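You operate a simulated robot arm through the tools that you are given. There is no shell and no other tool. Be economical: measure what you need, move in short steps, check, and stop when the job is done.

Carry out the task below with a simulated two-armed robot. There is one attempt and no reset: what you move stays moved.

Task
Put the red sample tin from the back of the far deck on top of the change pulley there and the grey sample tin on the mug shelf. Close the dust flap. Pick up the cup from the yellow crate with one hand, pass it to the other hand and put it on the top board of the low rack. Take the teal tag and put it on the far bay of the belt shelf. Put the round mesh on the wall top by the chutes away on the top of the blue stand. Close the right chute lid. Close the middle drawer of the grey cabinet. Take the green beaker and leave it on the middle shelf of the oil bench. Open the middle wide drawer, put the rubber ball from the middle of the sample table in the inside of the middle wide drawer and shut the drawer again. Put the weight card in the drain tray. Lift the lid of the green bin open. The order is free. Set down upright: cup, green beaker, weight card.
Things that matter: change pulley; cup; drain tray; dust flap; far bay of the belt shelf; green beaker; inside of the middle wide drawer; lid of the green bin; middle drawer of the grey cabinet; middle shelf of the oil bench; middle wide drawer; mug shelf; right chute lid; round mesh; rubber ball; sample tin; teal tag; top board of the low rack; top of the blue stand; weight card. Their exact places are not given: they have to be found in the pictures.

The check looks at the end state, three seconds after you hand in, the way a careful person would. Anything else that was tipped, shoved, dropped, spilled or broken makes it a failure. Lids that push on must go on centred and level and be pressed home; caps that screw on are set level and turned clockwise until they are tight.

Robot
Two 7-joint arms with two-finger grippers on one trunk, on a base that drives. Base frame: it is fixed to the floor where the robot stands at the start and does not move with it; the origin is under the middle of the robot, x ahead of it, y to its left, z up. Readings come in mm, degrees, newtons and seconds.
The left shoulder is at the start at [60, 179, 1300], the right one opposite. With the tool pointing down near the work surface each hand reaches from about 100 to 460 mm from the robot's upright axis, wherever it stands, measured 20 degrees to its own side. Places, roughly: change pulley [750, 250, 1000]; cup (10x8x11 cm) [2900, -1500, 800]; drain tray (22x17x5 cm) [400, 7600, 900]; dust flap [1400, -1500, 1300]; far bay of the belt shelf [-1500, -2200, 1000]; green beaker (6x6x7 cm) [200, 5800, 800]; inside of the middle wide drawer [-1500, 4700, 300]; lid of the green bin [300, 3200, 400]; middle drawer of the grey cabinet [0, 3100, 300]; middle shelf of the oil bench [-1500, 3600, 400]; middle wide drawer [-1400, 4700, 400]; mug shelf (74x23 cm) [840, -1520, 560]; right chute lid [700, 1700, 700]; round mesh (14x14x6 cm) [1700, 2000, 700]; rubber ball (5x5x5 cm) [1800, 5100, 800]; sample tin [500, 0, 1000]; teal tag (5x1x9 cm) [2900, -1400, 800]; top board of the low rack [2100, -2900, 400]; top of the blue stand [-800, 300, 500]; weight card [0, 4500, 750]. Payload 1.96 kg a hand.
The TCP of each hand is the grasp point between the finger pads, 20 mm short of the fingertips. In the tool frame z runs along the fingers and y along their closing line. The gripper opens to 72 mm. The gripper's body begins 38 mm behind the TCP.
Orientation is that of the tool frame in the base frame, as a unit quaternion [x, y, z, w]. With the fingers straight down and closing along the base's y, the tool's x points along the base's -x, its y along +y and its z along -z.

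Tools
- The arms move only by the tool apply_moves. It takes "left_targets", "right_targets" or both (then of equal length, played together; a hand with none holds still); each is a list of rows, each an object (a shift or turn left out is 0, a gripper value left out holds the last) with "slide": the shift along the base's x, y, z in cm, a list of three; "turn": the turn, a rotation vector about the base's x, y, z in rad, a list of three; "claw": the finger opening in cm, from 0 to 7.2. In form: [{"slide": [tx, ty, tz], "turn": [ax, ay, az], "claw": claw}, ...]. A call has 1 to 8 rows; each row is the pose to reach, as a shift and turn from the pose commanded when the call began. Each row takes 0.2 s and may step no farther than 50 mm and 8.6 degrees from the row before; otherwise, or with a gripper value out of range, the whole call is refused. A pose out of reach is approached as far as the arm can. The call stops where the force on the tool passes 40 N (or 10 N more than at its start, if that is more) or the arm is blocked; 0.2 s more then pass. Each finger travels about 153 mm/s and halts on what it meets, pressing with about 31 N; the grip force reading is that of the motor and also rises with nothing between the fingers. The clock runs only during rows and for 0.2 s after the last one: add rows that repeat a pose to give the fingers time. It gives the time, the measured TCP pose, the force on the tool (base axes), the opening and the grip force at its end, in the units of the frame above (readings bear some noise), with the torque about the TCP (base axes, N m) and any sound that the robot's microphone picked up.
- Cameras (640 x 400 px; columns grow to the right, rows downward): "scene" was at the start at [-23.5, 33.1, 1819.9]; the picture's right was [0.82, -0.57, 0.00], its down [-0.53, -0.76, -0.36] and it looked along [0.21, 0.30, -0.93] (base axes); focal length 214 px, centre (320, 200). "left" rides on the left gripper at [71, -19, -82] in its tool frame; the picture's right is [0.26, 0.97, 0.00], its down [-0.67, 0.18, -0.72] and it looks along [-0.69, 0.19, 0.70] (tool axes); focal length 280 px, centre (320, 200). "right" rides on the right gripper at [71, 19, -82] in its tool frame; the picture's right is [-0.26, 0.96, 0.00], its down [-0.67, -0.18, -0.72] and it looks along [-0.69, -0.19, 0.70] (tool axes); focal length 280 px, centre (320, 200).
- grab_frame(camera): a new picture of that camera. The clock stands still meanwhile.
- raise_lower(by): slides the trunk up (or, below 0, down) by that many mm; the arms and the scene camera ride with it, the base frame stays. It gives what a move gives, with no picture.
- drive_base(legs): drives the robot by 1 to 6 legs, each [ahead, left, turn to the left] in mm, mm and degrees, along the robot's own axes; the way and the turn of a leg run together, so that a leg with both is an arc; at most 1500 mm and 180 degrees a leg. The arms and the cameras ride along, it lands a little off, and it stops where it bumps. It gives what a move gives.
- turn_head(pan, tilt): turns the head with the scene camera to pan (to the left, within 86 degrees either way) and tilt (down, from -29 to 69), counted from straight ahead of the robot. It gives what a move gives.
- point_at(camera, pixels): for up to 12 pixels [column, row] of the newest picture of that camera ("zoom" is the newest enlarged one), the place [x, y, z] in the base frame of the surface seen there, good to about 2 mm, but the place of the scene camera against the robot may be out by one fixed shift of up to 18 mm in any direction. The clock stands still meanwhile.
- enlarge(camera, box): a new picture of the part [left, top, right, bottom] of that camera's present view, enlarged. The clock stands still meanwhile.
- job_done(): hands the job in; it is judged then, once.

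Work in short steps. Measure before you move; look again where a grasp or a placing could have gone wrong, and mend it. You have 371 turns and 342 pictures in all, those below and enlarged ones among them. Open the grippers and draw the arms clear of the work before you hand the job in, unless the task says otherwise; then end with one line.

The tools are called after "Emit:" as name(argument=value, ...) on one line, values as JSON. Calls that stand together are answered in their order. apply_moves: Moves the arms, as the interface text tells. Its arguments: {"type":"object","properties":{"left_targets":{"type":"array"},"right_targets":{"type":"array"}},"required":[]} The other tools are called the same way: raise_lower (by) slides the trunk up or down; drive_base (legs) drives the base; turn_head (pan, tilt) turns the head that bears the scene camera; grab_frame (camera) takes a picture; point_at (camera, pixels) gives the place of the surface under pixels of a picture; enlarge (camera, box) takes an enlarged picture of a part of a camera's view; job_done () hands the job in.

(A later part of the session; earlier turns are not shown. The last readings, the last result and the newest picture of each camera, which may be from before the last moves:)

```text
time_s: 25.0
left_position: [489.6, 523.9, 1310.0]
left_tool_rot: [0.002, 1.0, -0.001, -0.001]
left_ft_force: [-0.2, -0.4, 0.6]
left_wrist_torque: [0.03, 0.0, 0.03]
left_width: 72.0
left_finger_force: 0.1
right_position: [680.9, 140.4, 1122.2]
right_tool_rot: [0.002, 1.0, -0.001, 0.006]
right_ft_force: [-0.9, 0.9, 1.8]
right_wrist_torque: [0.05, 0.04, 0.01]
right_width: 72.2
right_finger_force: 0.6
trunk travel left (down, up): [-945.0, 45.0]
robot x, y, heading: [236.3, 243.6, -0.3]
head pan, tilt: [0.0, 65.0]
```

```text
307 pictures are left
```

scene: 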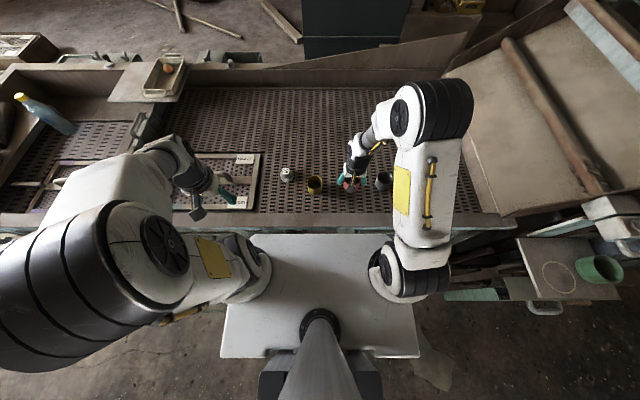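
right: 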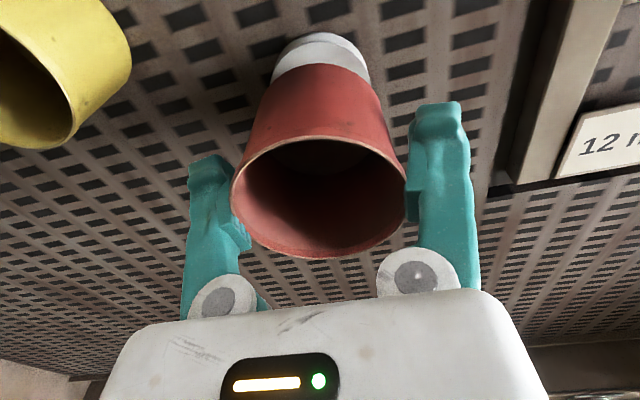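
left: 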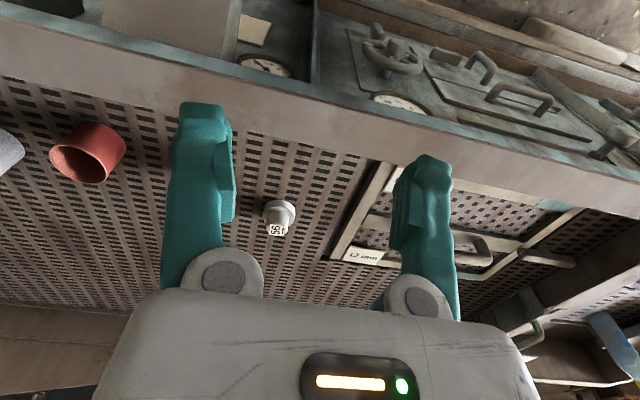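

Released, but the clearance is tiny. I raise straight up slowly and watch the tin.

Emit:
apply_moves(right_targets=[{"slide": [0, 0, 0.5]}, {"slide": [0, 0, 1.0]}, {"slide": [0, 0, 1.5]}])

Emit:
grab_frame(camera="right")

Emit:
enlarge(camera="scene", box=[260, 120, 420, 220])

```text
time_s: 25.8
left_position: [489.8, 523.6, 1309.2]
left_tool_rot: [0.002, 1.0, -0.001, -0.001]
left_ft_force: [0.4, -0.5, 0.5]
left_wrist_torque: [-0.02, -0.01, -0.02]
left_width: 72.2
left_finger_force: 0.1
right_position: [682.4, 140.5, 1138.3]
right_tool_rot: [0.003, 1.0, -0.001, 0.007]
right_ft_force: [0.0, 0.7, -0.1]
right_wrist_torque: [0.03, 0.03, -0.01]
right_width: 72.1
right_finger_force: 0.1
trunk travel left (down, up): [-945.0, 45.0]
robot x, y, heading: [241.6, 244.1, 0.0]
head pan, tilt: [0.0, 65.0]
```

```text
306 pictures are left
```

right: 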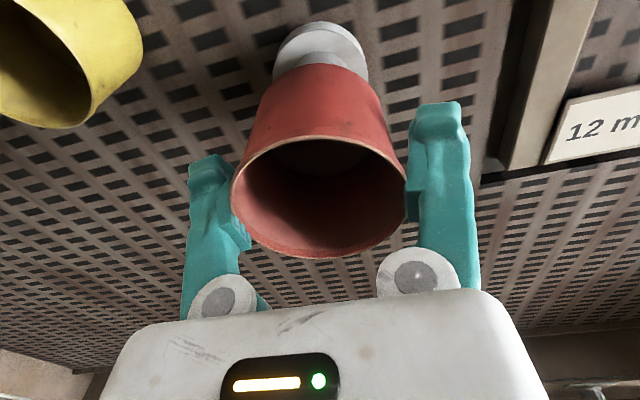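

```text
4.00 times, centred on (340, 170) of scene
```

zoom: 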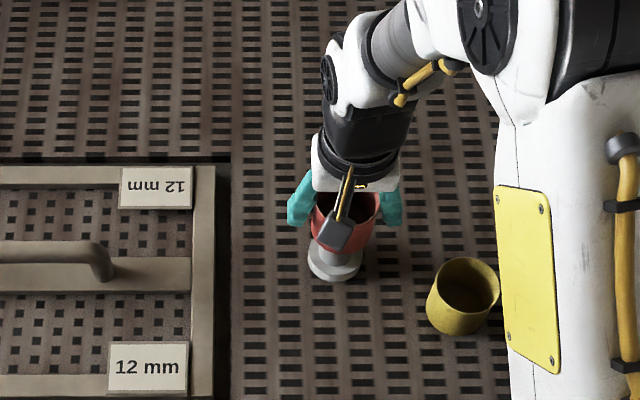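

The tin is wedged in the fully open fingers and came along. I'll set it on the free deck in front of the pulley to free it and regrasp shallower.

Emit:
apply_moves(right_targets=[{"slide": [0, 0, 3]}, {"slide": [-4, 0, 3]}, {"slide": [-8, 0, 3]}, {"slide": [-11.2, 0, 3]}, {"slide": [-11.2, 0, -1]}, {"slide": [-11.2, 0, -4]}, {"slide": [-11.2, 0, -4.9]}])

```text
time_s: 27.4
left_position: [488.9, 522.9, 1309.7]
left_tool_rot: [0.002, 1.0, -0.002, -0.002]
left_ft_force: [0.8, -0.9, -0.1]
left_wrist_torque: [0.04, -0.03, 0.01]
left_width: 71.8
left_finger_force: 0.0
right_position: [570.0, 140.0, 1090.3]
right_tool_rot: [0.004, 1.0, 0.0, 0.007]
right_ft_force: [-1.0, 0.7, -0.1]
right_wrist_torque: [0.0, -0.02, -0.01]
right_width: 72.0
right_finger_force: 0.0
trunk travel left (down, up): [-945.0, 45.0]
robot x, y, heading: [240.6, 240.3, -0.1]
head pan, tilt: [0.0, 65.0]
```

Now lower gently to the deck and pitch the hand slightly while raising.

Emit:
apply_moves(right_targets=[{"slide": [0, 0, -0.4]}, {"slide": [0, 0, -0.8]}, {"slide": [0, 0, -1.1]}])

Emit:
grab_frame(camera="right")

```text
time_s: 28.2
left_position: [487.7, 524.1, 1310.0]
left_tool_rot: [0.002, 1.0, -0.002, -0.001]
left_ft_force: [-0.5, 0.9, 0.1]
left_wrist_torque: [0.0, 0.0, -0.02]
left_width: 71.9
left_finger_force: 0.0
right_position: [569.6, 139.2, 1080.0]
right_tool_rot: [0.003, 1.0, 0.001, 0.008]
right_ft_force: [1.8, -1.3, 20.5]
right_wrist_torque: [-0.04, 0.08, -0.02]
right_width: 72.1
right_finger_force: 0.4
trunk travel left (down, up): [-945.0, 45.0]
robot x, y, heading: [239.0, 242.8, 0.0]
head pan, tilt: [0.0, 65.0]
```

```text
304 pictures are left
```

right: 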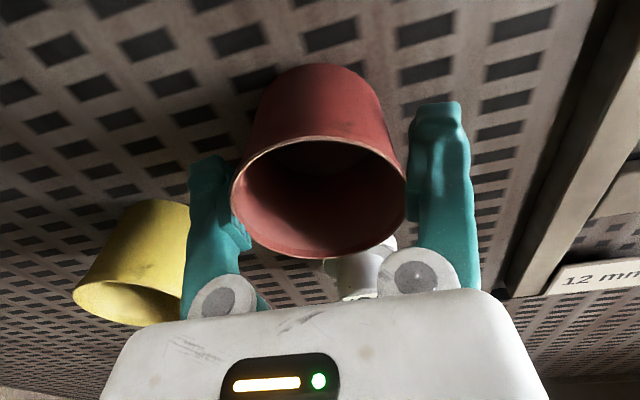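

Emit:
apply_moves(right_targets=[{"slide": [0, 0, 0.2], "turn": [0, 0.1, 0]}, {"slide": [0, 0, 0.5], "turn": [0, 0, 0]}, {"slide": [0, 0, 0.8], "turn": [0, -0.1, 0]}, {"slide": [0, 0, 1.1], "turn": [0, 0, 0]}, {"slide": [0, 0, 1.5], "turn": [0, 0.1, 0]}, {"slide": [0, 0, 2], "turn": [0, 0, 0]}, {"slide": [0, 0, 4], "turn": [0, 0, 0]}])

Emit:
grab_frame(camera="right")

```text
time_s: 29.8
left_position: [488.8, 522.9, 1310.0]
left_tool_rot: [0.001, 1.0, -0.001, -0.001]
left_ft_force: [0.5, -0.3, 0.1]
left_wrist_torque: [0.01, 0.01, 0.03]
left_width: 72.0
left_finger_force: 0.1
right_position: [569.9, 140.6, 1118.4]
right_tool_rot: [0.004, 1.0, 0.0, 0.006]
right_ft_force: [0.0, -0.5, -1.0]
right_wrist_torque: [-0.02, 0.01, 0.0]
right_width: 72.4
right_finger_force: 0.0
trunk travel left (down, up): [-945.0, 45.0]
robot x, y, heading: [238.6, 242.4, -0.1]
head pan, tilt: [0.0, 65.0]
```

```text
303 pictures are left
```

right: 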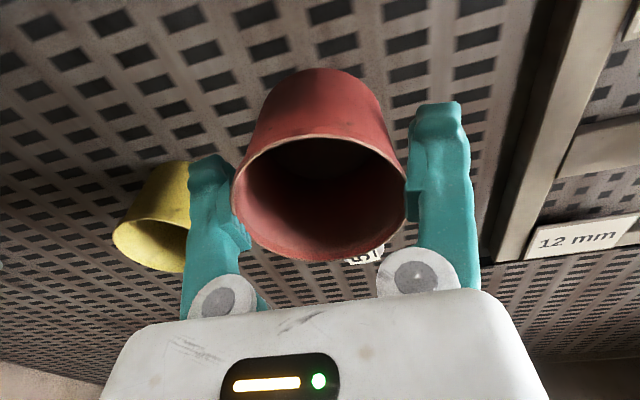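

Still wedged. Pushing the tin sideways against the deck's front wall will free it (round shape). I measure that wall.

Emit:
enlarge(camera="scene", box=[220, 130, 420, 255])

Emit:
point_at(camera="zoom", pixels=[[330, 250], [330, 262], [330, 270], [330, 280], [330, 290], [330, 300], [330, 315], [330, 330], [330, 240], [330, 230]])

```text
3.20 times, centred on (320, 192) of scene
```

zoom: 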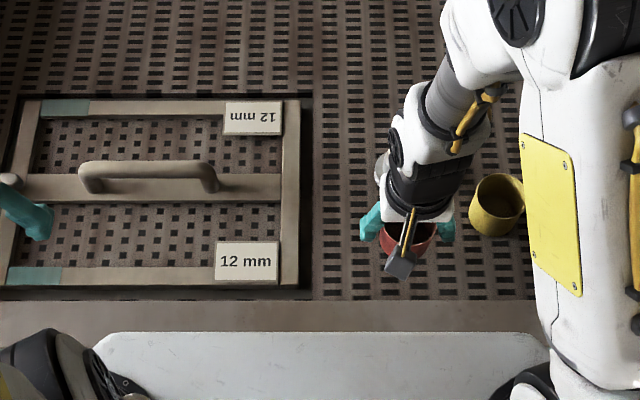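

```text
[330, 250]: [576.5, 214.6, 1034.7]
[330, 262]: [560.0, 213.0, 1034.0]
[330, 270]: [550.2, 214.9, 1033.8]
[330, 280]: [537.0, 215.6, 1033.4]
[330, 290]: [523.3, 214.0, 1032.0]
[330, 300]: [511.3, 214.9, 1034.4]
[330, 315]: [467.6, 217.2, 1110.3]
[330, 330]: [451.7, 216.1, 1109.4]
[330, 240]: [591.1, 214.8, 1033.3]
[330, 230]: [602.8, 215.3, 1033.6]
```

Wall inner face x≈480. I lower to z≈1085 and push the tin's near side against the wall.

Emit:
apply_moves(right_targets=[{"slide": [-2, 0, -2]}, {"slide": [-3, 0, -3.3]}, {"slide": [-4.5, 0, -3.3]}, {"slide": [-5.2, 0, -3.3]}, {"slide": [-6.0, 0, -3.3]}, {"slide": [-6.7, 0, -3.3]}, {"slide": [-7.2, 0, -3.3]}])

Emit:
grab_frame(camera="right")

```text
time_s: 31.4
left_position: [492.9, 523.5, 1308.9]
left_tool_rot: [0.002, 1.0, 0.0, -0.003]
left_ft_force: [0.1, -1.0, 0.7]
left_wrist_torque: [-0.02, -0.01, -0.01]
left_width: 71.8
left_finger_force: 0.0
right_position: [498.9, 139.1, 1086.0]
right_tool_rot: [0.003, 1.0, -0.001, 0.003]
right_ft_force: [0.0, -0.7, -0.3]
right_wrist_torque: [-0.01, -0.02, -0.02]
right_width: 72.0
right_finger_force: 0.0
trunk travel left (down, up): [-945.0, 45.0]
robot x, y, heading: [238.7, 241.3, -0.1]
head pan, tilt: [0.0, 65.0]
```

```text
301 pictures are left
```

right: 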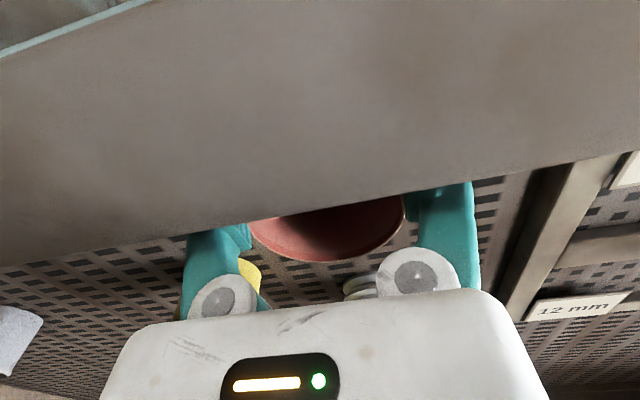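

No contact felt yet; continue slowly.

Emit:
apply_moves(right_targets=[{"slide": [-0.3, 0, 0]}, {"slide": [-0.6, 0, 0]}, {"slide": [-0.9, 0, 0]}, {"slide": [-1.2, 0, 0]}])

Emit:
grab_frame(camera="right")

```text
time_s: 32.4
left_position: [492.6, 523.3, 1309.3]
left_tool_rot: [0.002, 1.0, -0.001, -0.003]
left_ft_force: [-0.3, -0.4, 0.6]
left_wrist_torque: [-0.01, 0.01, 0.02]
left_width: 72.0
left_finger_force: 0.1
right_position: [490.2, 140.6, 1083.6]
right_tool_rot: [0.002, 1.0, 0.001, 0.005]
right_ft_force: [11.3, -3.2, 11.3]
right_wrist_torque: [-0.51, 0.04, 0.57]
right_width: 71.8
right_finger_force: 0.1
trunk travel left (down, up): [-945.0, 45.0]
robot x, y, heading: [240.7, 245.3, -0.2]
head pan, tilt: [0.0, 65.0]
```

```text
300 pictures are left
```

right: 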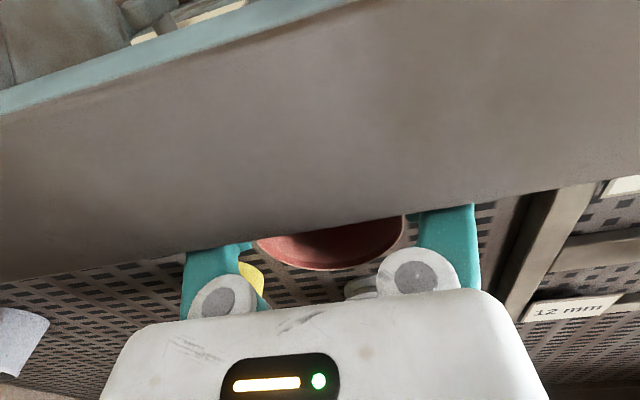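

The tin has shifted in the hand. I try lifting straight up now after a small back-off.

Emit:
apply_moves(right_targets=[{"slide": [0.3, 0, 0.3]}, {"slide": [0.3, 0, 1.5]}, {"slide": [0.5, 0, 4]}, {"slide": [0.5, 0, 7]}])

Emit:
grab_frame(camera="right")

```text
time_s: 32.9
left_position: [490.0, 521.4, 1309.4]
left_tool_rot: [0.001, 1.0, 0.0, -0.001]
left_ft_force: [-0.3, 0.5, -0.4]
left_wrist_torque: [-0.01, -0.02, -0.02]
left_width: 71.8
left_finger_force: 0.0
right_position: [490.7, 140.9, 1089.7]
right_tool_rot: [0.003, 1.0, -0.001, 0.004]
right_ft_force: [3.0, 0.8, -0.3]
right_wrist_torque: [-0.01, 0.2, -0.02]
right_width: 71.6
right_finger_force: 0.0
right hand out of reach, approached as far as the arm can: row 2
trunk travel left (down, up): [-945.0, 45.0]
robot x, y, heading: [242.2, 242.2, -0.1]
head pan, tilt: [0.0, 65.0]
stopped in row 2 (right hand): the force on the tool passed its limit at 73 N (the readings are from after the stop); the commanded pose is now the measured one
```

```text
299 pictures are left
```

right: 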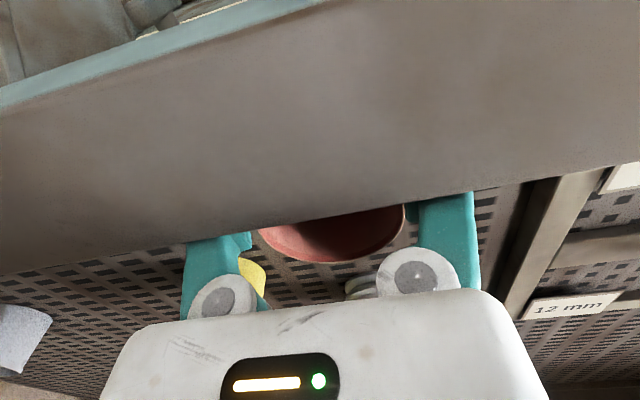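

Something caught under the wall's lip. I move 3 cm away from the wall first, then up.

Emit:
apply_moves(right_targets=[{"slide": [1.0, 0, -0.3]}, {"slide": [2.5, 0, -0.3]}, {"slide": [4.5, 0, -0.3]}])

Emit:
grab_frame(camera="right")

```text
time_s: 33.7
left_position: [491.1, 523.4, 1310.2]
left_tool_rot: [0.002, 1.0, -0.001, -0.001]
left_ft_force: [0.1, -0.1, -0.7]
left_wrist_torque: [-0.01, 0.04, 0.02]
left_width: 72.0
left_finger_force: 0.0
right_position: [534.3, 139.9, 1085.6]
right_tool_rot: [0.003, 1.0, -0.001, 0.004]
right_ft_force: [-0.1, -0.3, 0.4]
right_wrist_torque: [0.0, -0.01, -0.01]
right_width: 71.9
right_finger_force: 0.1
trunk travel left (down, up): [-945.0, 45.0]
robot x, y, heading: [240.7, 237.9, -0.3]
head pan, tilt: [0.0, 65.0]
```

```text
298 pictures are left
```

right: 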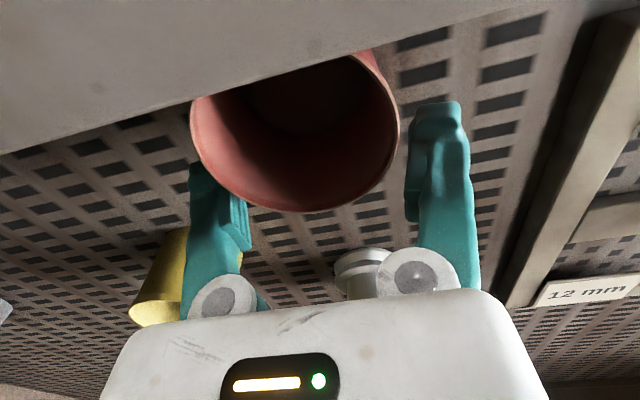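

Tin looks free of the fingers now. I raise the hand straight up and look.

Emit:
apply_moves(right_targets=[{"slide": [0.5, 0, 1]}, {"slide": [0.5, 0, 4]}, {"slide": [0.5, 0, 8]}, {"slide": [0.5, 0, 12]}])

Emit:
grab_frame(camera="right")

Emit:
enlarge(camera="scene", box=[260, 130, 420, 230])

```text
time_s: 34.7
left_position: [488.7, 522.7, 1309.8]
left_tool_rot: [0.002, 1.0, -0.001, -0.001]
left_ft_force: [-0.4, 0.8, 0.5]
left_wrist_torque: [-0.01, 0.02, 0.0]
left_width: 72.1
left_finger_force: 0.1
right_position: [537.7, 139.1, 1207.3]
right_tool_rot: [0.003, 1.0, -0.001, 0.005]
right_ft_force: [0.3, -0.8, -0.4]
right_wrist_torque: [-0.03, -0.01, -0.03]
right_width: 72.1
right_finger_force: 0.0
trunk travel left (down, up): [-945.0, 45.0]
robot x, y, heading: [239.1, 243.2, -0.4]
head pan, tilt: [0.0, 65.0]
```

```text
297 pictures are left
```

right: 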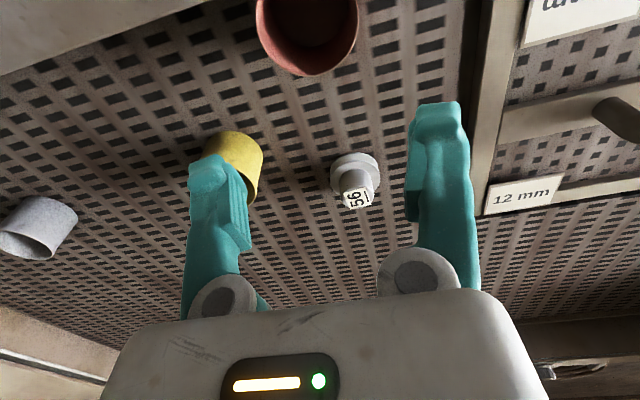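

```text
4.00 times, centred on (340, 180) of scene
```

zoom: 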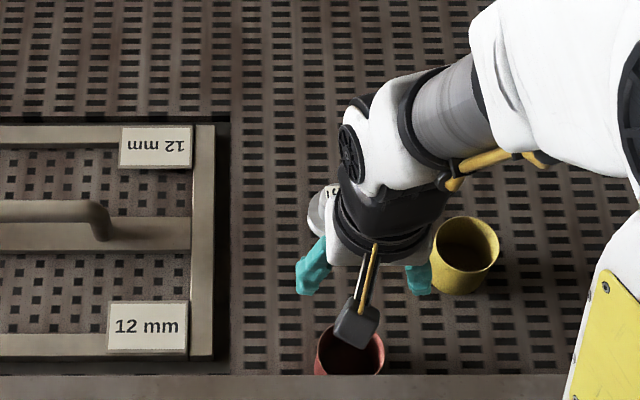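

Tin stands upright by the front wall. I'll regrip it by its rim (one finger inside). Measure rim: pull back the hand a bit for a better view.

Emit:
apply_moves(right_targets=[{"slide": [-4, -1, 0]}, {"slide": [-7, -2, 0]}])

Emit:
grab_frame(camera="right")

```text
time_s: 35.3
left_position: [489.2, 523.3, 1309.6]
left_tool_rot: [0.002, 1.0, 0.0, -0.001]
left_ft_force: [0.1, 0.2, 0.3]
left_wrist_torque: [-0.01, 0.0, 0.01]
left_width: 72.1
left_finger_force: 0.0
right_position: [525.8, 137.3, 1205.7]
right_tool_rot: [0.003, 1.0, -0.002, 0.004]
right_ft_force: [0.0, -0.2, 0.3]
right_wrist_torque: [0.0, 0.0, 0.0]
right_width: 72.0
right_finger_force: 0.2
right hand out of reach, approached as far as the arm can: row 1, 2
trunk travel left (down, up): [-945.0, 45.0]
robot x, y, heading: [238.5, 240.3, -0.3]
head pan, tilt: [0.0, 65.0]
```

```text
295 pictures are left
```

right: 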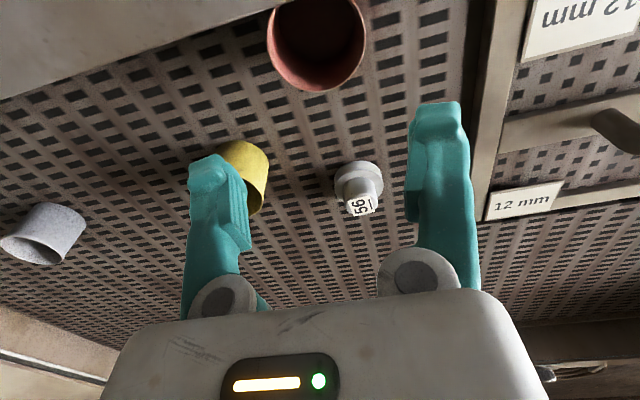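

Emit:
point_at(camera="right", pixels=[[320, 91], [362, 55], [268, 45], [350, 15], [280, 70], [355, 75], [42, 265], [85, 225], [2, 245]])

Emit:
drive_base(legs=[[-60, -20, 0]])

Emit:
grab_frame(camera="right")

```text
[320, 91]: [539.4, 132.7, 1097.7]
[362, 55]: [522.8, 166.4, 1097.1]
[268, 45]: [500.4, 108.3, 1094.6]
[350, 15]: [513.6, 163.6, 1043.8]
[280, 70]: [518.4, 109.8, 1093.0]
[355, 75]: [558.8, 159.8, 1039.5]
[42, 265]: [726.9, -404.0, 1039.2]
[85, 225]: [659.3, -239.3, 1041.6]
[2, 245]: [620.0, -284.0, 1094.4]
```

```text
time_s: 36.3
left_position: [438.9, 507.0, 1306.6]
left_tool_rot: [0.002, 1.0, -0.002, -0.004]
left_ft_force: [0.6, 0.3, -0.6]
left_wrist_torque: [-0.04, 0.05, 0.02]
left_width: 72.2
left_finger_force: 0.0
right_position: [473.6, 120.9, 1204.3]
right_tool_rot: [0.002, 1.0, -0.003, 0.0]
right_ft_force: [0.7, 0.5, -0.5]
right_wrist_torque: [-0.03, 0.04, -0.02]
right_width: 72.1
right_finger_force: 0.1
trunk travel left (down, up): [-945.0, 45.0]
robot x, y, heading: [178.9, 219.8, -0.3]
head pan, tilt: [0.0, 65.0]
```

```text
294 pictures are left
```

right: 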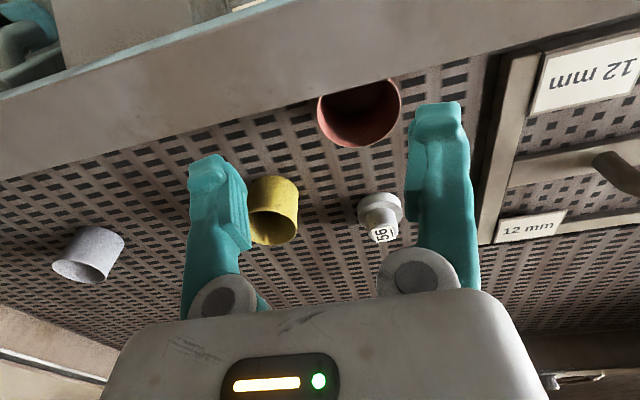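

Tin centre ≈ (509,138), r≈31. I'll place the hand over the right-hand rim (509,108) with claw 3 cm and look.

Emit:
apply_moves(right_targets=[{"slide": [2, -1.2, 0], "claw": 3}, {"slide": [3.5, -1.2, -3], "claw": 3}, {"slide": [3.5, -1.2, -7], "claw": 3}])

Emit:
grab_frame(camera="right")

```text
time_s: 37.1
left_position: [429.5, 502.4, 1310.0]
left_tool_rot: [0.002, 1.0, 0.0, -0.001]
left_ft_force: [0.8, 0.5, 0.1]
left_wrist_torque: [0.04, -0.01, 0.01]
left_width: 72.0
left_finger_force: 0.1
right_position: [500.6, 106.1, 1135.4]
right_tool_rot: [0.002, 1.0, -0.001, 0.003]
right_ft_force: [0.3, -1.5, -0.4]
right_wrist_torque: [0.0, -0.03, -0.01]
right_width: 29.9
right_finger_force: 0.1
trunk travel left (down, up): [-945.0, 45.0]
robot x, y, heading: [181.8, 223.5, -0.2]
head pan, tilt: [0.0, 65.0]
```

```text
293 pictures are left
```

right: 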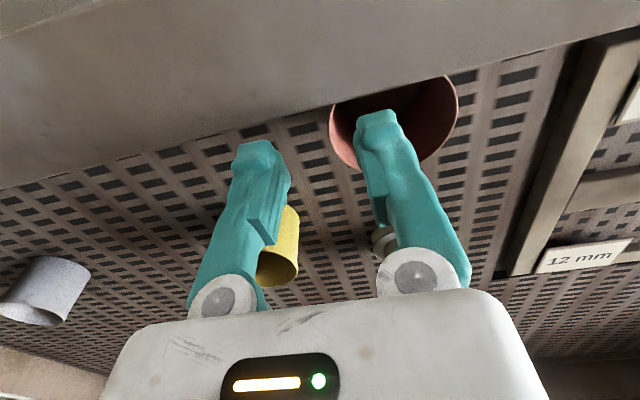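

Fingers straddle the rim. I correct +8 mm x, +2 mm y, descend to z 1088 and close.

Emit:
apply_moves(right_targets=[{"slide": [0.8, 0.2, -1]}, {"slide": [0.8, 0.2, -3]}, {"slide": [0.8, 0.2, -4.7]}, {"slide": [0.8, 0.2, -4.7], "claw": 0}, {"slide": [0.8, 0.2, -4.7], "claw": 0}, {"slide": [0.8, 0.2, -4.7], "claw": 0}])

Emit:
grab_frame(camera="right")

```text
time_s: 38.5
left_position: [430.5, 504.0, 1310.5]
left_tool_rot: [0.002, 1.0, -0.001, 0.0]
left_ft_force: [-0.2, -0.6, -0.6]
left_wrist_torque: [0.03, 0.01, 0.01]
left_width: 72.0
left_finger_force: 0.1
right_position: [508.3, 107.9, 1088.8]
right_tool_rot: [0.002, 1.0, -0.002, 0.004]
right_ft_force: [0.7, -0.9, 3.5]
right_wrist_torque: [0.01, 0.09, 0.02]
right_width: 6.0
right_finger_force: 30.8
trunk travel left (down, up): [-945.0, 45.0]
robot x, y, heading: [180.4, 223.5, -0.3]
head pan, tilt: [0.0, 65.0]
```

```text
292 pictures are left
```

right: 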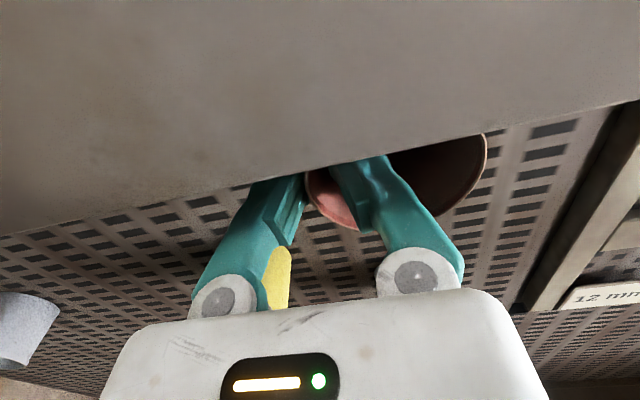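

Held (6 mm). Move off the wall and lift.

Emit:
apply_moves(right_targets=[{"slide": [1, 0, 0.5]}, {"slide": [3, 0, 2]}, {"slide": [3, 0, 6]}, {"slide": [3, 0, 10]}])

Emit:
grab_frame(camera="right")

```text
time_s: 39.5
left_position: [429.8, 504.5, 1310.6]
left_tool_rot: [0.002, 1.0, -0.001, 0.0]
left_ft_force: [0.2, -0.8, 0.6]
left_wrist_torque: [-0.05, 0.01, -0.01]
left_width: 72.1
left_finger_force: 0.1
right_position: [538.0, 107.2, 1190.5]
right_tool_rot: [0.003, 1.0, -0.001, 0.004]
right_ft_force: [0.4, 0.0, -1.0]
right_wrist_torque: [0.0, -0.02, 0.02]
right_width: 6.0
right_finger_force: 31.0
trunk travel left (down, up): [-945.0, 45.0]
robot x, y, heading: [183.5, 222.1, -0.0]
head pan, tilt: [0.0, 65.0]
```

```text
291 pictures are left
```

right: 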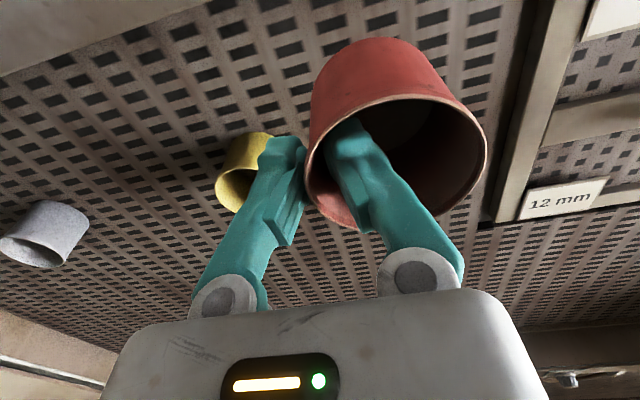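

Emit:
point_at(camera="right", pixels=[[313, 150], [345, 224], [484, 150], [440, 215], [400, 98], [450, 110], [340, 112], [400, 42], [330, 55], [460, 205]])

```text
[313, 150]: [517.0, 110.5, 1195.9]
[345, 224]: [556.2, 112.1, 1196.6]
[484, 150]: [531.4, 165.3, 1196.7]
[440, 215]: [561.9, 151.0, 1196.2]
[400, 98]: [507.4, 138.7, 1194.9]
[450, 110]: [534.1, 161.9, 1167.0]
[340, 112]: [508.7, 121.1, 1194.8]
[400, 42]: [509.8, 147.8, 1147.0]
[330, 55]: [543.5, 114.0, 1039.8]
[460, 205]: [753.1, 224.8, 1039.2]
```

Tin level; centre offset (-1.5,+28) from TCP. I drive 50 forward and move over the pulley.

Emit:
drive_base(legs=[[50, 0, 0]])

Emit:
apply_moves(right_targets=[{"slide": [3, 0.2, 0]}, {"slide": [6, 0.4, 0]}, {"slide": [9.2, 0.6, 0]}])

```text
time_s: 40.4
left_position: [472.7, 505.0, 1311.0]
left_tool_rot: [0.002, 1.0, -0.001, 0.002]
left_ft_force: [-1.5, 0.1, -0.1]
left_wrist_torque: [-0.01, -0.05, -0.01]
left_width: 72.1
left_finger_force: 0.1
right_position: [581.3, 108.6, 1192.8]
right_tool_rot: [0.003, 1.0, -0.002, 0.007]
right_ft_force: [-0.4, 0.5, -0.5]
right_wrist_torque: [-0.02, -0.06, -0.03]
right_width: 5.9
right_finger_force: 31.1
trunk travel left (down, up): [-945.0, 45.0]
robot x, y, heading: [229.8, 224.2, -0.2]
head pan, tilt: [0.0, 65.0]
```

```text
time_s: 41.2
left_position: [482.6, 504.3, 1310.1]
left_tool_rot: [0.002, 1.0, -0.001, -0.003]
left_ft_force: [0.1, -1.0, -0.9]
left_wrist_torque: [0.02, 0.03, 0.0]
left_width: 72.0
left_finger_force: 0.2
right_position: [683.5, 112.8, 1188.9]
right_tool_rot: [0.003, 1.0, -0.002, 0.002]
right_ft_force: [0.5, -0.1, -0.4]
right_wrist_torque: [-0.01, 0.01, 0.04]
right_width: 6.1
right_finger_force: 30.5
trunk travel left (down, up): [-945.0, 45.0]
robot x, y, heading: [226.1, 221.0, -0.4]
head pan, tilt: [0.0, 65.0]
```

Emit:
apply_moves(right_targets=[{"slide": [-0.3, 0, -2]}, {"slide": [-0.3, 0, -4]}])

Emit:
grab_frame(camera="right")

Emit:
enlarge(camera="scene", box=[260, 120, 420, 220])

```text
time_s: 41.8
left_position: [481.2, 503.8, 1310.7]
left_tool_rot: [0.002, 1.0, -0.001, -0.002]
left_ft_force: [0.4, -0.2, 0.5]
left_wrist_torque: [0.03, 0.04, 0.01]
left_width: 72.2
left_finger_force: 0.0
right_position: [681.0, 114.2, 1148.5]
right_tool_rot: [0.002, 1.0, -0.002, 0.003]
right_ft_force: [0.7, -0.4, -0.3]
right_wrist_torque: [-0.02, -0.01, 0.03]
right_width: 5.8
right_finger_force: 30.4
trunk travel left (down, up): [-945.0, 45.0]
robot x, y, heading: [230.3, 220.9, -0.4]
head pan, tilt: [0.0, 65.0]
```

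```text
290 pictures are left
```

right: 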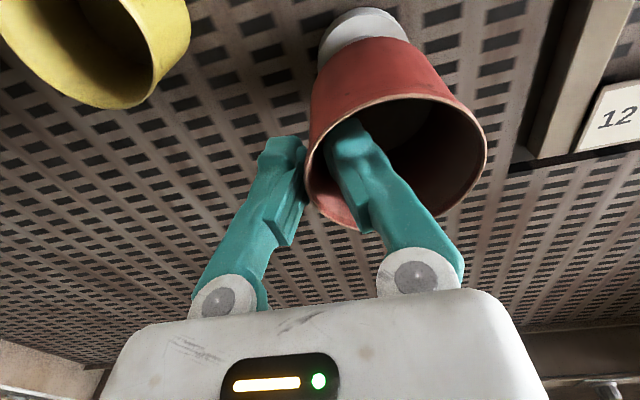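

```text
4.00 times, centred on (340, 170) of scene
```

zoom: 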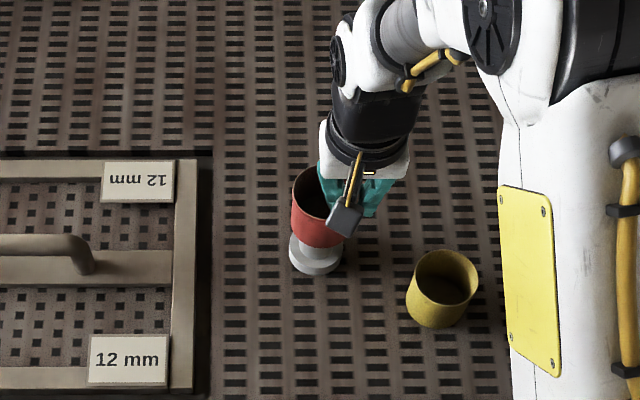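

Aligned. Lower to contact (~z 1134) in small steps.

Emit:
apply_moves(right_targets=[{"slide": [0, 0, -0.8]}, {"slide": [0, 0, -1.1]}, {"slide": [0, 0, -1.3]}, {"slide": [0, 0, -1.5]}])

```text
time_s: 42.8
left_position: [479.3, 504.8, 1309.2]
left_tool_rot: [0.003, 1.0, -0.001, 0.0]
left_ft_force: [-0.6, 0.6, -0.1]
left_wrist_torque: [0.0, -0.02, 0.0]
left_width: 72.0
left_finger_force: 0.0
right_position: [678.9, 112.5, 1134.4]
right_tool_rot: [0.002, 1.0, -0.002, 0.002]
right_ft_force: [0.3, -0.2, -0.5]
right_wrist_torque: [-0.02, 0.01, 0.0]
right_width: 6.0
right_finger_force: 30.7
trunk travel left (down, up): [-945.0, 45.0]
robot x, y, heading: [235.5, 223.9, -0.2]
head pan, tilt: [0.0, 65.0]
```

Emit:
apply_moves(right_targets=[{"slide": [0.1, 0.05, -0.15]}, {"slide": [0.1, 0.05, -0.3]}])

```text
time_s: 43.4
left_position: [480.2, 503.2, 1309.3]
left_tool_rot: [0.003, 1.0, -0.001, -0.001]
left_ft_force: [-0.8, 1.0, 0.0]
left_wrist_torque: [-0.01, -0.01, 0.0]
left_width: 71.8
left_finger_force: 0.0
right_position: [679.7, 112.2, 1131.4]
right_tool_rot: [0.004, 1.0, 0.0, 0.005]
right_ft_force: [1.0, -1.1, 7.9]
right_wrist_torque: [0.16, -0.02, -0.04]
right_width: 5.9
right_finger_force: 31.3
trunk travel left (down, up): [-945.0, 45.0]
robot x, y, heading: [230.9, 218.4, -0.3]
head pan, tilt: [0.0, 65.0]
```

Contact 8 N at y≈+20 from TCP — on the hub. Open to 2.4 cm and rise.

Emit:
apply_moves(right_targets=[{"slide": [0, 0, 0.05], "claw": 1.2}, {"slide": [0, 0, 0.05], "claw": 2.4}, {"slide": [0, 0, 0.05], "claw": 2.4}, {"slide": [0, 0, 1.5]}, {"slide": [0, 0, 4]}, {"slide": [0, 0, 8]}])

Emit:
grab_frame(camera="right")

Emit:
enlarge(camera="scene", box=[260, 120, 420, 220])

```text
time_s: 44.8
left_position: [480.0, 503.4, 1309.3]
left_tool_rot: [0.002, 1.0, 0.0, -0.001]
left_ft_force: [-0.5, 0.7, 0.4]
left_wrist_torque: [0.0, -0.03, 0.04]
left_width: 72.2
left_finger_force: 0.0
right_position: [678.1, 114.1, 1211.5]
right_tool_rot: [0.003, 1.0, -0.002, 0.004]
right_ft_force: [-0.4, 0.0, -1.0]
right_wrist_torque: [0.02, -0.02, 0.03]
right_width: 24.0
right_finger_force: 0.1
trunk travel left (down, up): [-945.0, 45.0]
robot x, y, heading: [232.7, 222.6, -0.1]
head pan, tilt: [0.0, 65.0]
```

```text
288 pictures are left
```

right: 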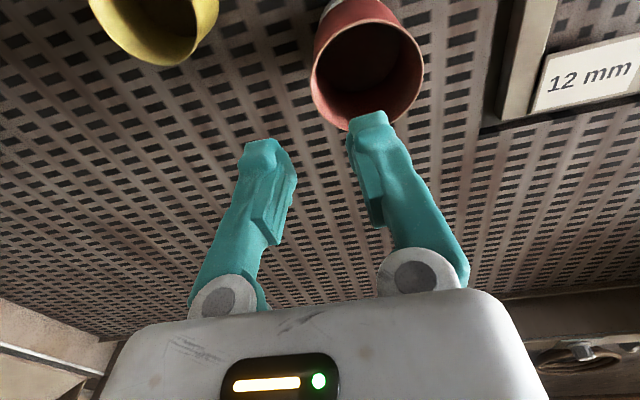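

```text
4.00 times, centred on (340, 170) of scene
```

zoom: 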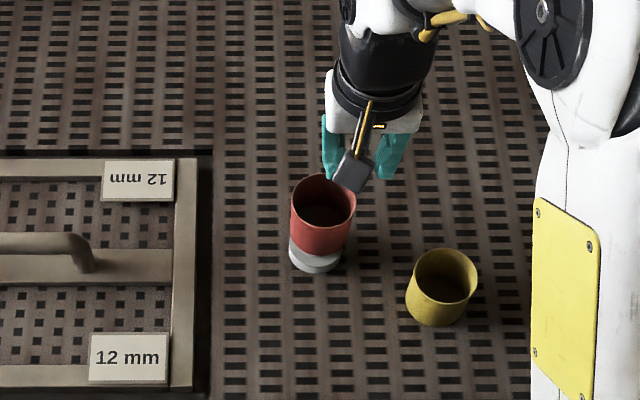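

Red tin stands on the pulley. Next: raise/retract the hand and drive right to the grey tin.

Emit:
apply_moves(right_targets=[{"slide": [-4, 0, 1]}, {"slide": [-8, 0, 1]}, {"slide": [-10, 0, 1]}])

Emit:
drive_base(legs=[[0, -380, 0]])

Emit:
grab_frame(camera="right")

```text
time_s: 45.6
left_position: [480.3, 502.5, 1310.0]
left_tool_rot: [0.001, 1.0, -0.001, -0.003]
left_ft_force: [-0.5, 0.9, 0.8]
left_wrist_torque: [-0.02, 0.0, 0.0]
left_width: 72.1
left_finger_force: 0.1
right_position: [578.5, 113.7, 1221.6]
right_tool_rot: [0.004, 1.0, -0.001, 0.003]
right_ft_force: [-0.6, 0.4, 0.8]
right_wrist_torque: [0.01, -0.01, -0.04]
right_width: 24.2
right_finger_force: 0.1
trunk travel left (down, up): [-945.0, 45.0]
robot x, y, heading: [231.9, 226.2, -0.0]
head pan, tilt: [0.0, 65.0]
```

```text
time_s: 48.0
left_position: [479.2, 124.3, 1308.4]
left_tool_rot: [0.002, 1.0, -0.001, -0.002]
left_ft_force: [-0.5, 0.1, -0.4]
left_wrist_torque: [0.0, 0.02, 0.02]
left_width: 71.9
left_finger_force: 0.1
right_position: [577.8, -264.4, 1222.0]
right_tool_rot: [0.003, 1.0, -0.002, 0.003]
right_ft_force: [-0.2, 0.2, -0.2]
right_wrist_torque: [-0.01, -0.03, 0.03]
right_width: 23.8
right_finger_force: 0.0
trunk travel left (down, up): [-945.0, 45.0]
robot x, y, heading: [225.7, -159.5, -0.3]
head pan, tilt: [0.0, 65.0]
```

```text
286 pictures are left
```

right: 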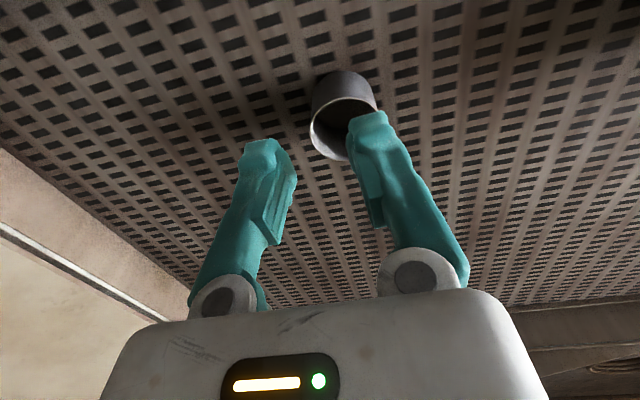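

Measure the grey tin's rim.

Emit:
point_at(camera="right", pixels=[[312, 130], [345, 159], [375, 108], [345, 97], [325, 105], [316, 148], [335, 75], [290, 170]])

```text
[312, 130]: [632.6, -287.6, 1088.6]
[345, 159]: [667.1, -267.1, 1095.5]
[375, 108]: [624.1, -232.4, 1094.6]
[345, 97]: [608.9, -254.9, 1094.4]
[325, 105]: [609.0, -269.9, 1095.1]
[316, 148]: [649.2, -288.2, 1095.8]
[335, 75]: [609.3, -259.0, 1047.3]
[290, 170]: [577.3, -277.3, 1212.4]
```

Grey tin centre ≈ (637,-260). Go for its right rim at (637,-289).

Emit:
apply_moves(right_targets=[{"slide": [3, -1.2, -2], "claw": 3}, {"slide": [6, -2.4, -5], "claw": 3}, {"slide": [6, -2.4, -8]}, {"slide": [6, -2.4, -9]}])

Emit:
grab_frame(camera="right")

```text
time_s: 49.0
left_position: [477.7, 124.5, 1310.3]
left_tool_rot: [0.002, 1.0, -0.001, -0.002]
left_ft_force: [-0.4, 0.4, 0.3]
left_wrist_torque: [0.03, 0.01, 0.04]
left_width: 71.8
left_finger_force: 0.0
right_position: [638.2, -289.3, 1131.9]
right_tool_rot: [0.002, 1.0, -0.001, 0.004]
right_ft_force: [-1.0, -0.2, -1.0]
right_wrist_torque: [0.02, -0.02, 0.03]
right_width: 30.1
right_finger_force: 0.1
trunk travel left (down, up): [-945.0, 45.0]
robot x, y, heading: [228.8, -161.2, -0.1]
head pan, tilt: [0.0, 65.0]
```

```text
285 pictures are left
```

right: 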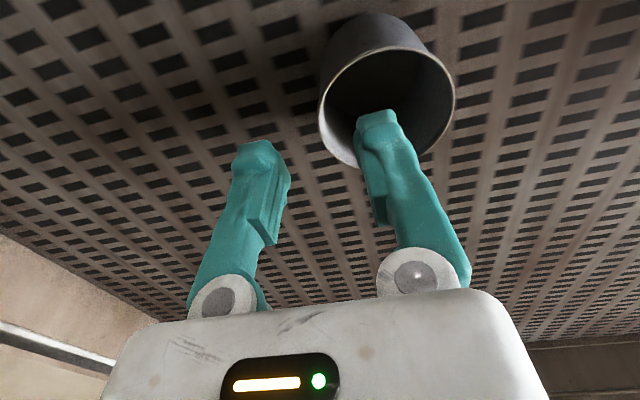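

Good straddle. Descend, close and lift.

Emit:
apply_moves(right_targets=[{"slide": [0, 0, -2]}, {"slide": [0, 0, -4.4]}, {"slide": [0, 0, -4.4], "claw": 0}, {"slide": [0, 0, -4.4], "claw": 0}, {"slide": [0, 0, -4.4], "claw": 0}, {"slide": [0, 0, -2]}, {"slide": [0, 0, 2]}, {"slide": [-2, 0, 6]}])

Emit:
grab_frame(camera="right")

```text
time_s: 50.8
left_position: [477.0, 123.8, 1310.0]
left_tool_rot: [0.002, 1.0, 0.0, -0.001]
left_ft_force: [0.0, 0.1, 0.8]
left_wrist_torque: [0.01, -0.01, -0.04]
left_width: 71.9
left_finger_force: 0.1
right_position: [615.1, -289.9, 1195.6]
right_tool_rot: [0.001, 1.0, -0.002, 0.003]
right_ft_force: [-0.5, -0.2, -0.5]
right_wrist_torque: [-0.01, -0.03, 0.01]
right_width: 6.1
right_finger_force: 30.8
trunk travel left (down, up): [-945.0, 45.0]
robot x, y, heading: [225.7, -157.9, -0.5]
head pan, tilt: [0.0, 65.0]
```

```text
284 pictures are left
```

right: 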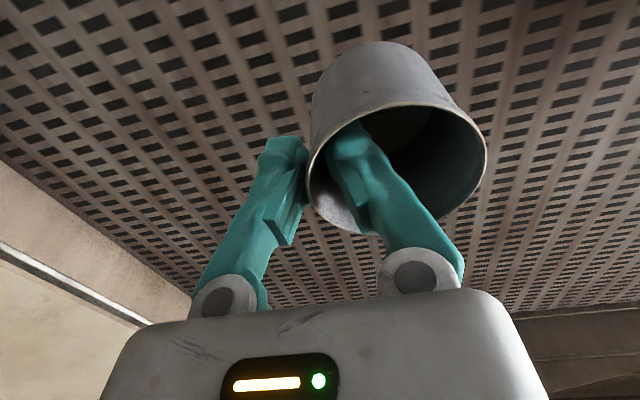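

Grey tin held. I raise the hand, back off and drive right, then look for the mug shelf.

Emit:
apply_moves(right_targets=[{"slide": [-4, 0, 2]}, {"slide": [-8, 0, 4]}, {"slide": [-11, 0, 6]}, {"slide": [-14, -2, 8]}])

Emit:
drive_base(legs=[[-350, 0, 0], [0, -600, 0]])

Emit:
turn_head(pan=-50, tilt=40)

Emit:
grab_frame(camera="scene")

```text
time_s: 51.8
left_position: [479.5, 123.2, 1309.7]
left_tool_rot: [0.002, 1.0, 0.001, -0.001]
left_ft_force: [0.5, -0.3, -0.6]
left_wrist_torque: [0.01, 0.02, 0.02]
left_width: 71.8
left_finger_force: 0.1
right_position: [513.4, -304.4, 1282.7]
right_tool_rot: [0.003, 1.0, -0.001, 0.002]
right_ft_force: [-0.7, -1.0, -0.5]
right_wrist_torque: [0.0, -0.02, 0.02]
right_width: 6.1
right_finger_force: 31.1
right hand out of reach, approached as far as the arm can: row 3, 4
trunk travel left (down, up): [-945.0, 45.0]
robot x, y, heading: [233.3, -158.0, -0.3]
head pan, tilt: [0.0, 65.0]
```

```text
time_s: 57.1
left_position: [124.4, -474.5, 1308.7]
left_tool_rot: [0.002, 1.0, -0.001, -0.002]
left_ft_force: [-0.2, 0.4, -1.0]
left_wrist_torque: [-0.02, 0.01, 0.01]
left_width: 72.1
left_finger_force: 0.1
right_position: [160.4, -900.8, 1285.4]
right_tool_rot: [0.003, 1.0, -0.002, 0.003]
right_ft_force: [-0.6, 0.3, -0.3]
right_wrist_torque: [-0.02, -0.04, 0.02]
right_width: 6.1
right_finger_force: 31.0
trunk travel left (down, up): [-945.0, 45.0]
robot x, y, heading: [-121.2, -756.3, -0.0]
head pan, tilt: [0.0, 65.0]
```

```text
time_s: 58.2
left_position: [126.0, -474.6, 1310.1]
left_tool_rot: [0.001, 1.0, -0.001, -0.002]
left_ft_force: [0.3, 0.8, 0.0]
left_wrist_torque: [-0.02, 0.02, 0.01]
left_width: 71.8
left_finger_force: 0.2
right_position: [159.5, -904.3, 1284.3]
right_tool_rot: [0.002, 1.0, -0.001, 0.003]
right_ft_force: [0.6, 0.5, -0.7]
right_wrist_torque: [0.01, -0.03, 0.01]
right_width: 5.8
right_finger_force: 31.2
trunk travel left (down, up): [-945.0, 45.0]
robot x, y, heading: [-124.3, -758.4, -0.0]
head pan, tilt: [-50.0, 40.0]
```

```text
283 pictures are left
```

scene: 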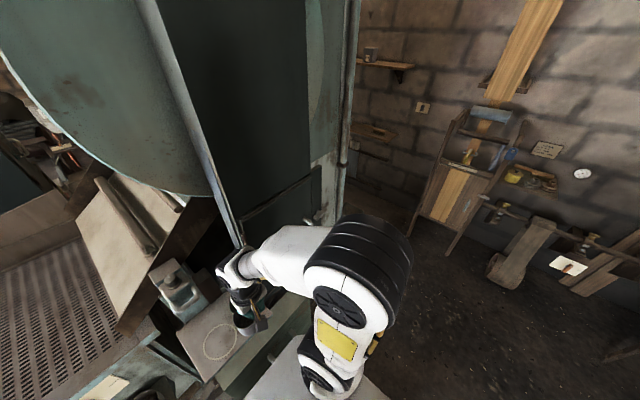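

The arm blocks the view. I turn the head further right and down to check the way.

Emit:
turn_head(pan=-86, tilt=40)

Emit:
grab_frame(camera="scene")

Emit:
point_at(camera="scene", pixels=[[100, 200], [150, 150], [250, 200], [350, 200], [450, 200], [500, 250], [420, 250], [300, 120], [470, 150], [560, 250]])

```text
time_s: 59.3
left_position: [124.4, -475.3, 1309.7]
left_tool_rot: [0.002, 1.0, -0.001, -0.002]
left_ft_force: [-1.3, -0.2, 0.3]
left_wrist_torque: [-0.03, 0.03, -0.02]
left_width: 72.1
left_finger_force: 0.0
right_position: [160.2, -902.8, 1284.7]
right_tool_rot: [0.003, 1.0, -0.002, 0.003]
right_ft_force: [-0.4, 0.1, -0.2]
right_wrist_torque: [-0.01, -0.03, -0.02]
right_width: 5.7
right_finger_force: 31.0
trunk travel left (down, up): [-945.0, 45.0]
robot x, y, heading: [-126.7, -757.1, -0.2]
head pan, tilt: [-85.9, 40.0]
```

```text
282 pictures are left
```

scene: 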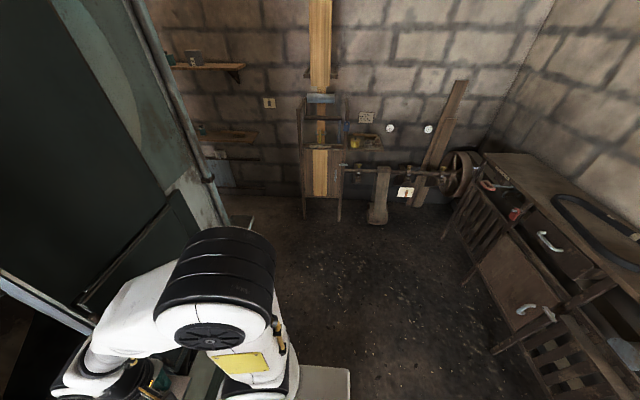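

```text
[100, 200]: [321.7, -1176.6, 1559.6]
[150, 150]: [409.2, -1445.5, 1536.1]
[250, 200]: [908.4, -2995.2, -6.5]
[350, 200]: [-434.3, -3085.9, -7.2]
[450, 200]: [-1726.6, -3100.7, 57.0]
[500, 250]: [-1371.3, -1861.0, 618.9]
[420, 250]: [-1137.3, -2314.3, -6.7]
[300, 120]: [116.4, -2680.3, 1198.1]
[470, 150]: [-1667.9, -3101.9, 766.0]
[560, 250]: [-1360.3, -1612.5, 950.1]
```

Floor to the right is open. I drive right 1150 mm past the machine's corner, then look forward.

Emit:
drive_base(legs=[[0, -1150, 0]])

Emit:
turn_head(pan=20, tilt=35)

Emit:
grab_frame(camera="scene")

Emit:
turn_head(pan=-35, tilt=35)

Emit:
grab_frame(camera="scene")

```text
time_s: 65.1
left_position: [125.7, -1625.4, 1309.2]
left_tool_rot: [-0.004, 1.0, -0.001, -0.002]
left_ft_force: [-0.9, -0.5, -0.6]
left_wrist_torque: [-0.01, 0.01, 0.0]
left_width: 72.0
left_finger_force: 0.0
right_position: [164.7, -2051.2, 1284.4]
right_tool_rot: [-0.002, 1.0, -0.002, 0.002]
right_ft_force: [0.8, 0.4, -0.5]
right_wrist_torque: [-0.04, 0.02, 0.03]
right_width: 6.0
right_finger_force: 30.8
trunk travel left (down, up): [-945.0, 45.0]
robot x, y, heading: [-123.7, -1912.4, 0.5]
head pan, tilt: [-85.9, 40.0]
```

```text
time_s: 67.0
left_position: [123.9, -1624.5, 1309.5]
left_tool_rot: [-0.004, 1.0, 0.0, -0.002]
left_ft_force: [0.3, 0.0, 0.0]
left_wrist_torque: [0.01, -0.01, -0.01]
left_width: 72.0
left_finger_force: 0.0
right_position: [163.6, -2052.2, 1285.1]
right_tool_rot: [-0.002, 1.0, -0.003, 0.002]
right_ft_force: [0.3, 0.4, -0.7]
right_wrist_torque: [-0.02, -0.01, -0.02]
right_width: 6.0
right_finger_force: 31.0
trunk travel left (down, up): [-945.0, 45.0]
robot x, y, heading: [-122.7, -1908.8, 0.6]
head pan, tilt: [20.0, 35.0]
```

```text
281 pictures are left
```

scene: 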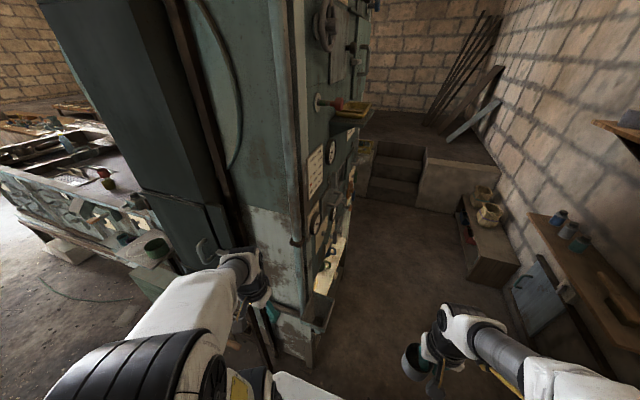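

```text
time_s: 68.2
left_position: [124.9, -1625.1, 1310.7]
left_tool_rot: [-0.004, 1.0, -0.001, -0.002]
left_ft_force: [1.2, 0.7, -0.7]
left_wrist_torque: [0.03, -0.01, 0.02]
left_width: 72.0
left_finger_force: 0.1
right_position: [164.9, -2052.8, 1284.3]
right_tool_rot: [-0.003, 1.0, -0.001, 0.002]
right_ft_force: [-0.4, -0.7, -1.4]
right_wrist_torque: [-0.03, -0.01, 0.01]
right_width: 6.1
right_finger_force: 31.4
trunk travel left (down, up): [-945.0, 45.0]
robot x, y, heading: [-119.7, -1909.2, 0.3]
head pan, tilt: [-35.0, 35.0]
```

```text
280 pictures are left
```

scene: 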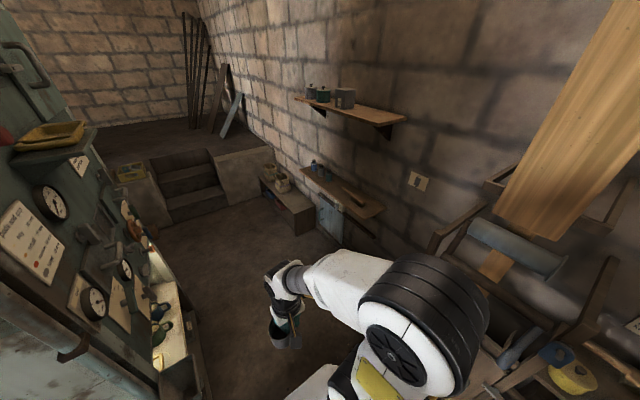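

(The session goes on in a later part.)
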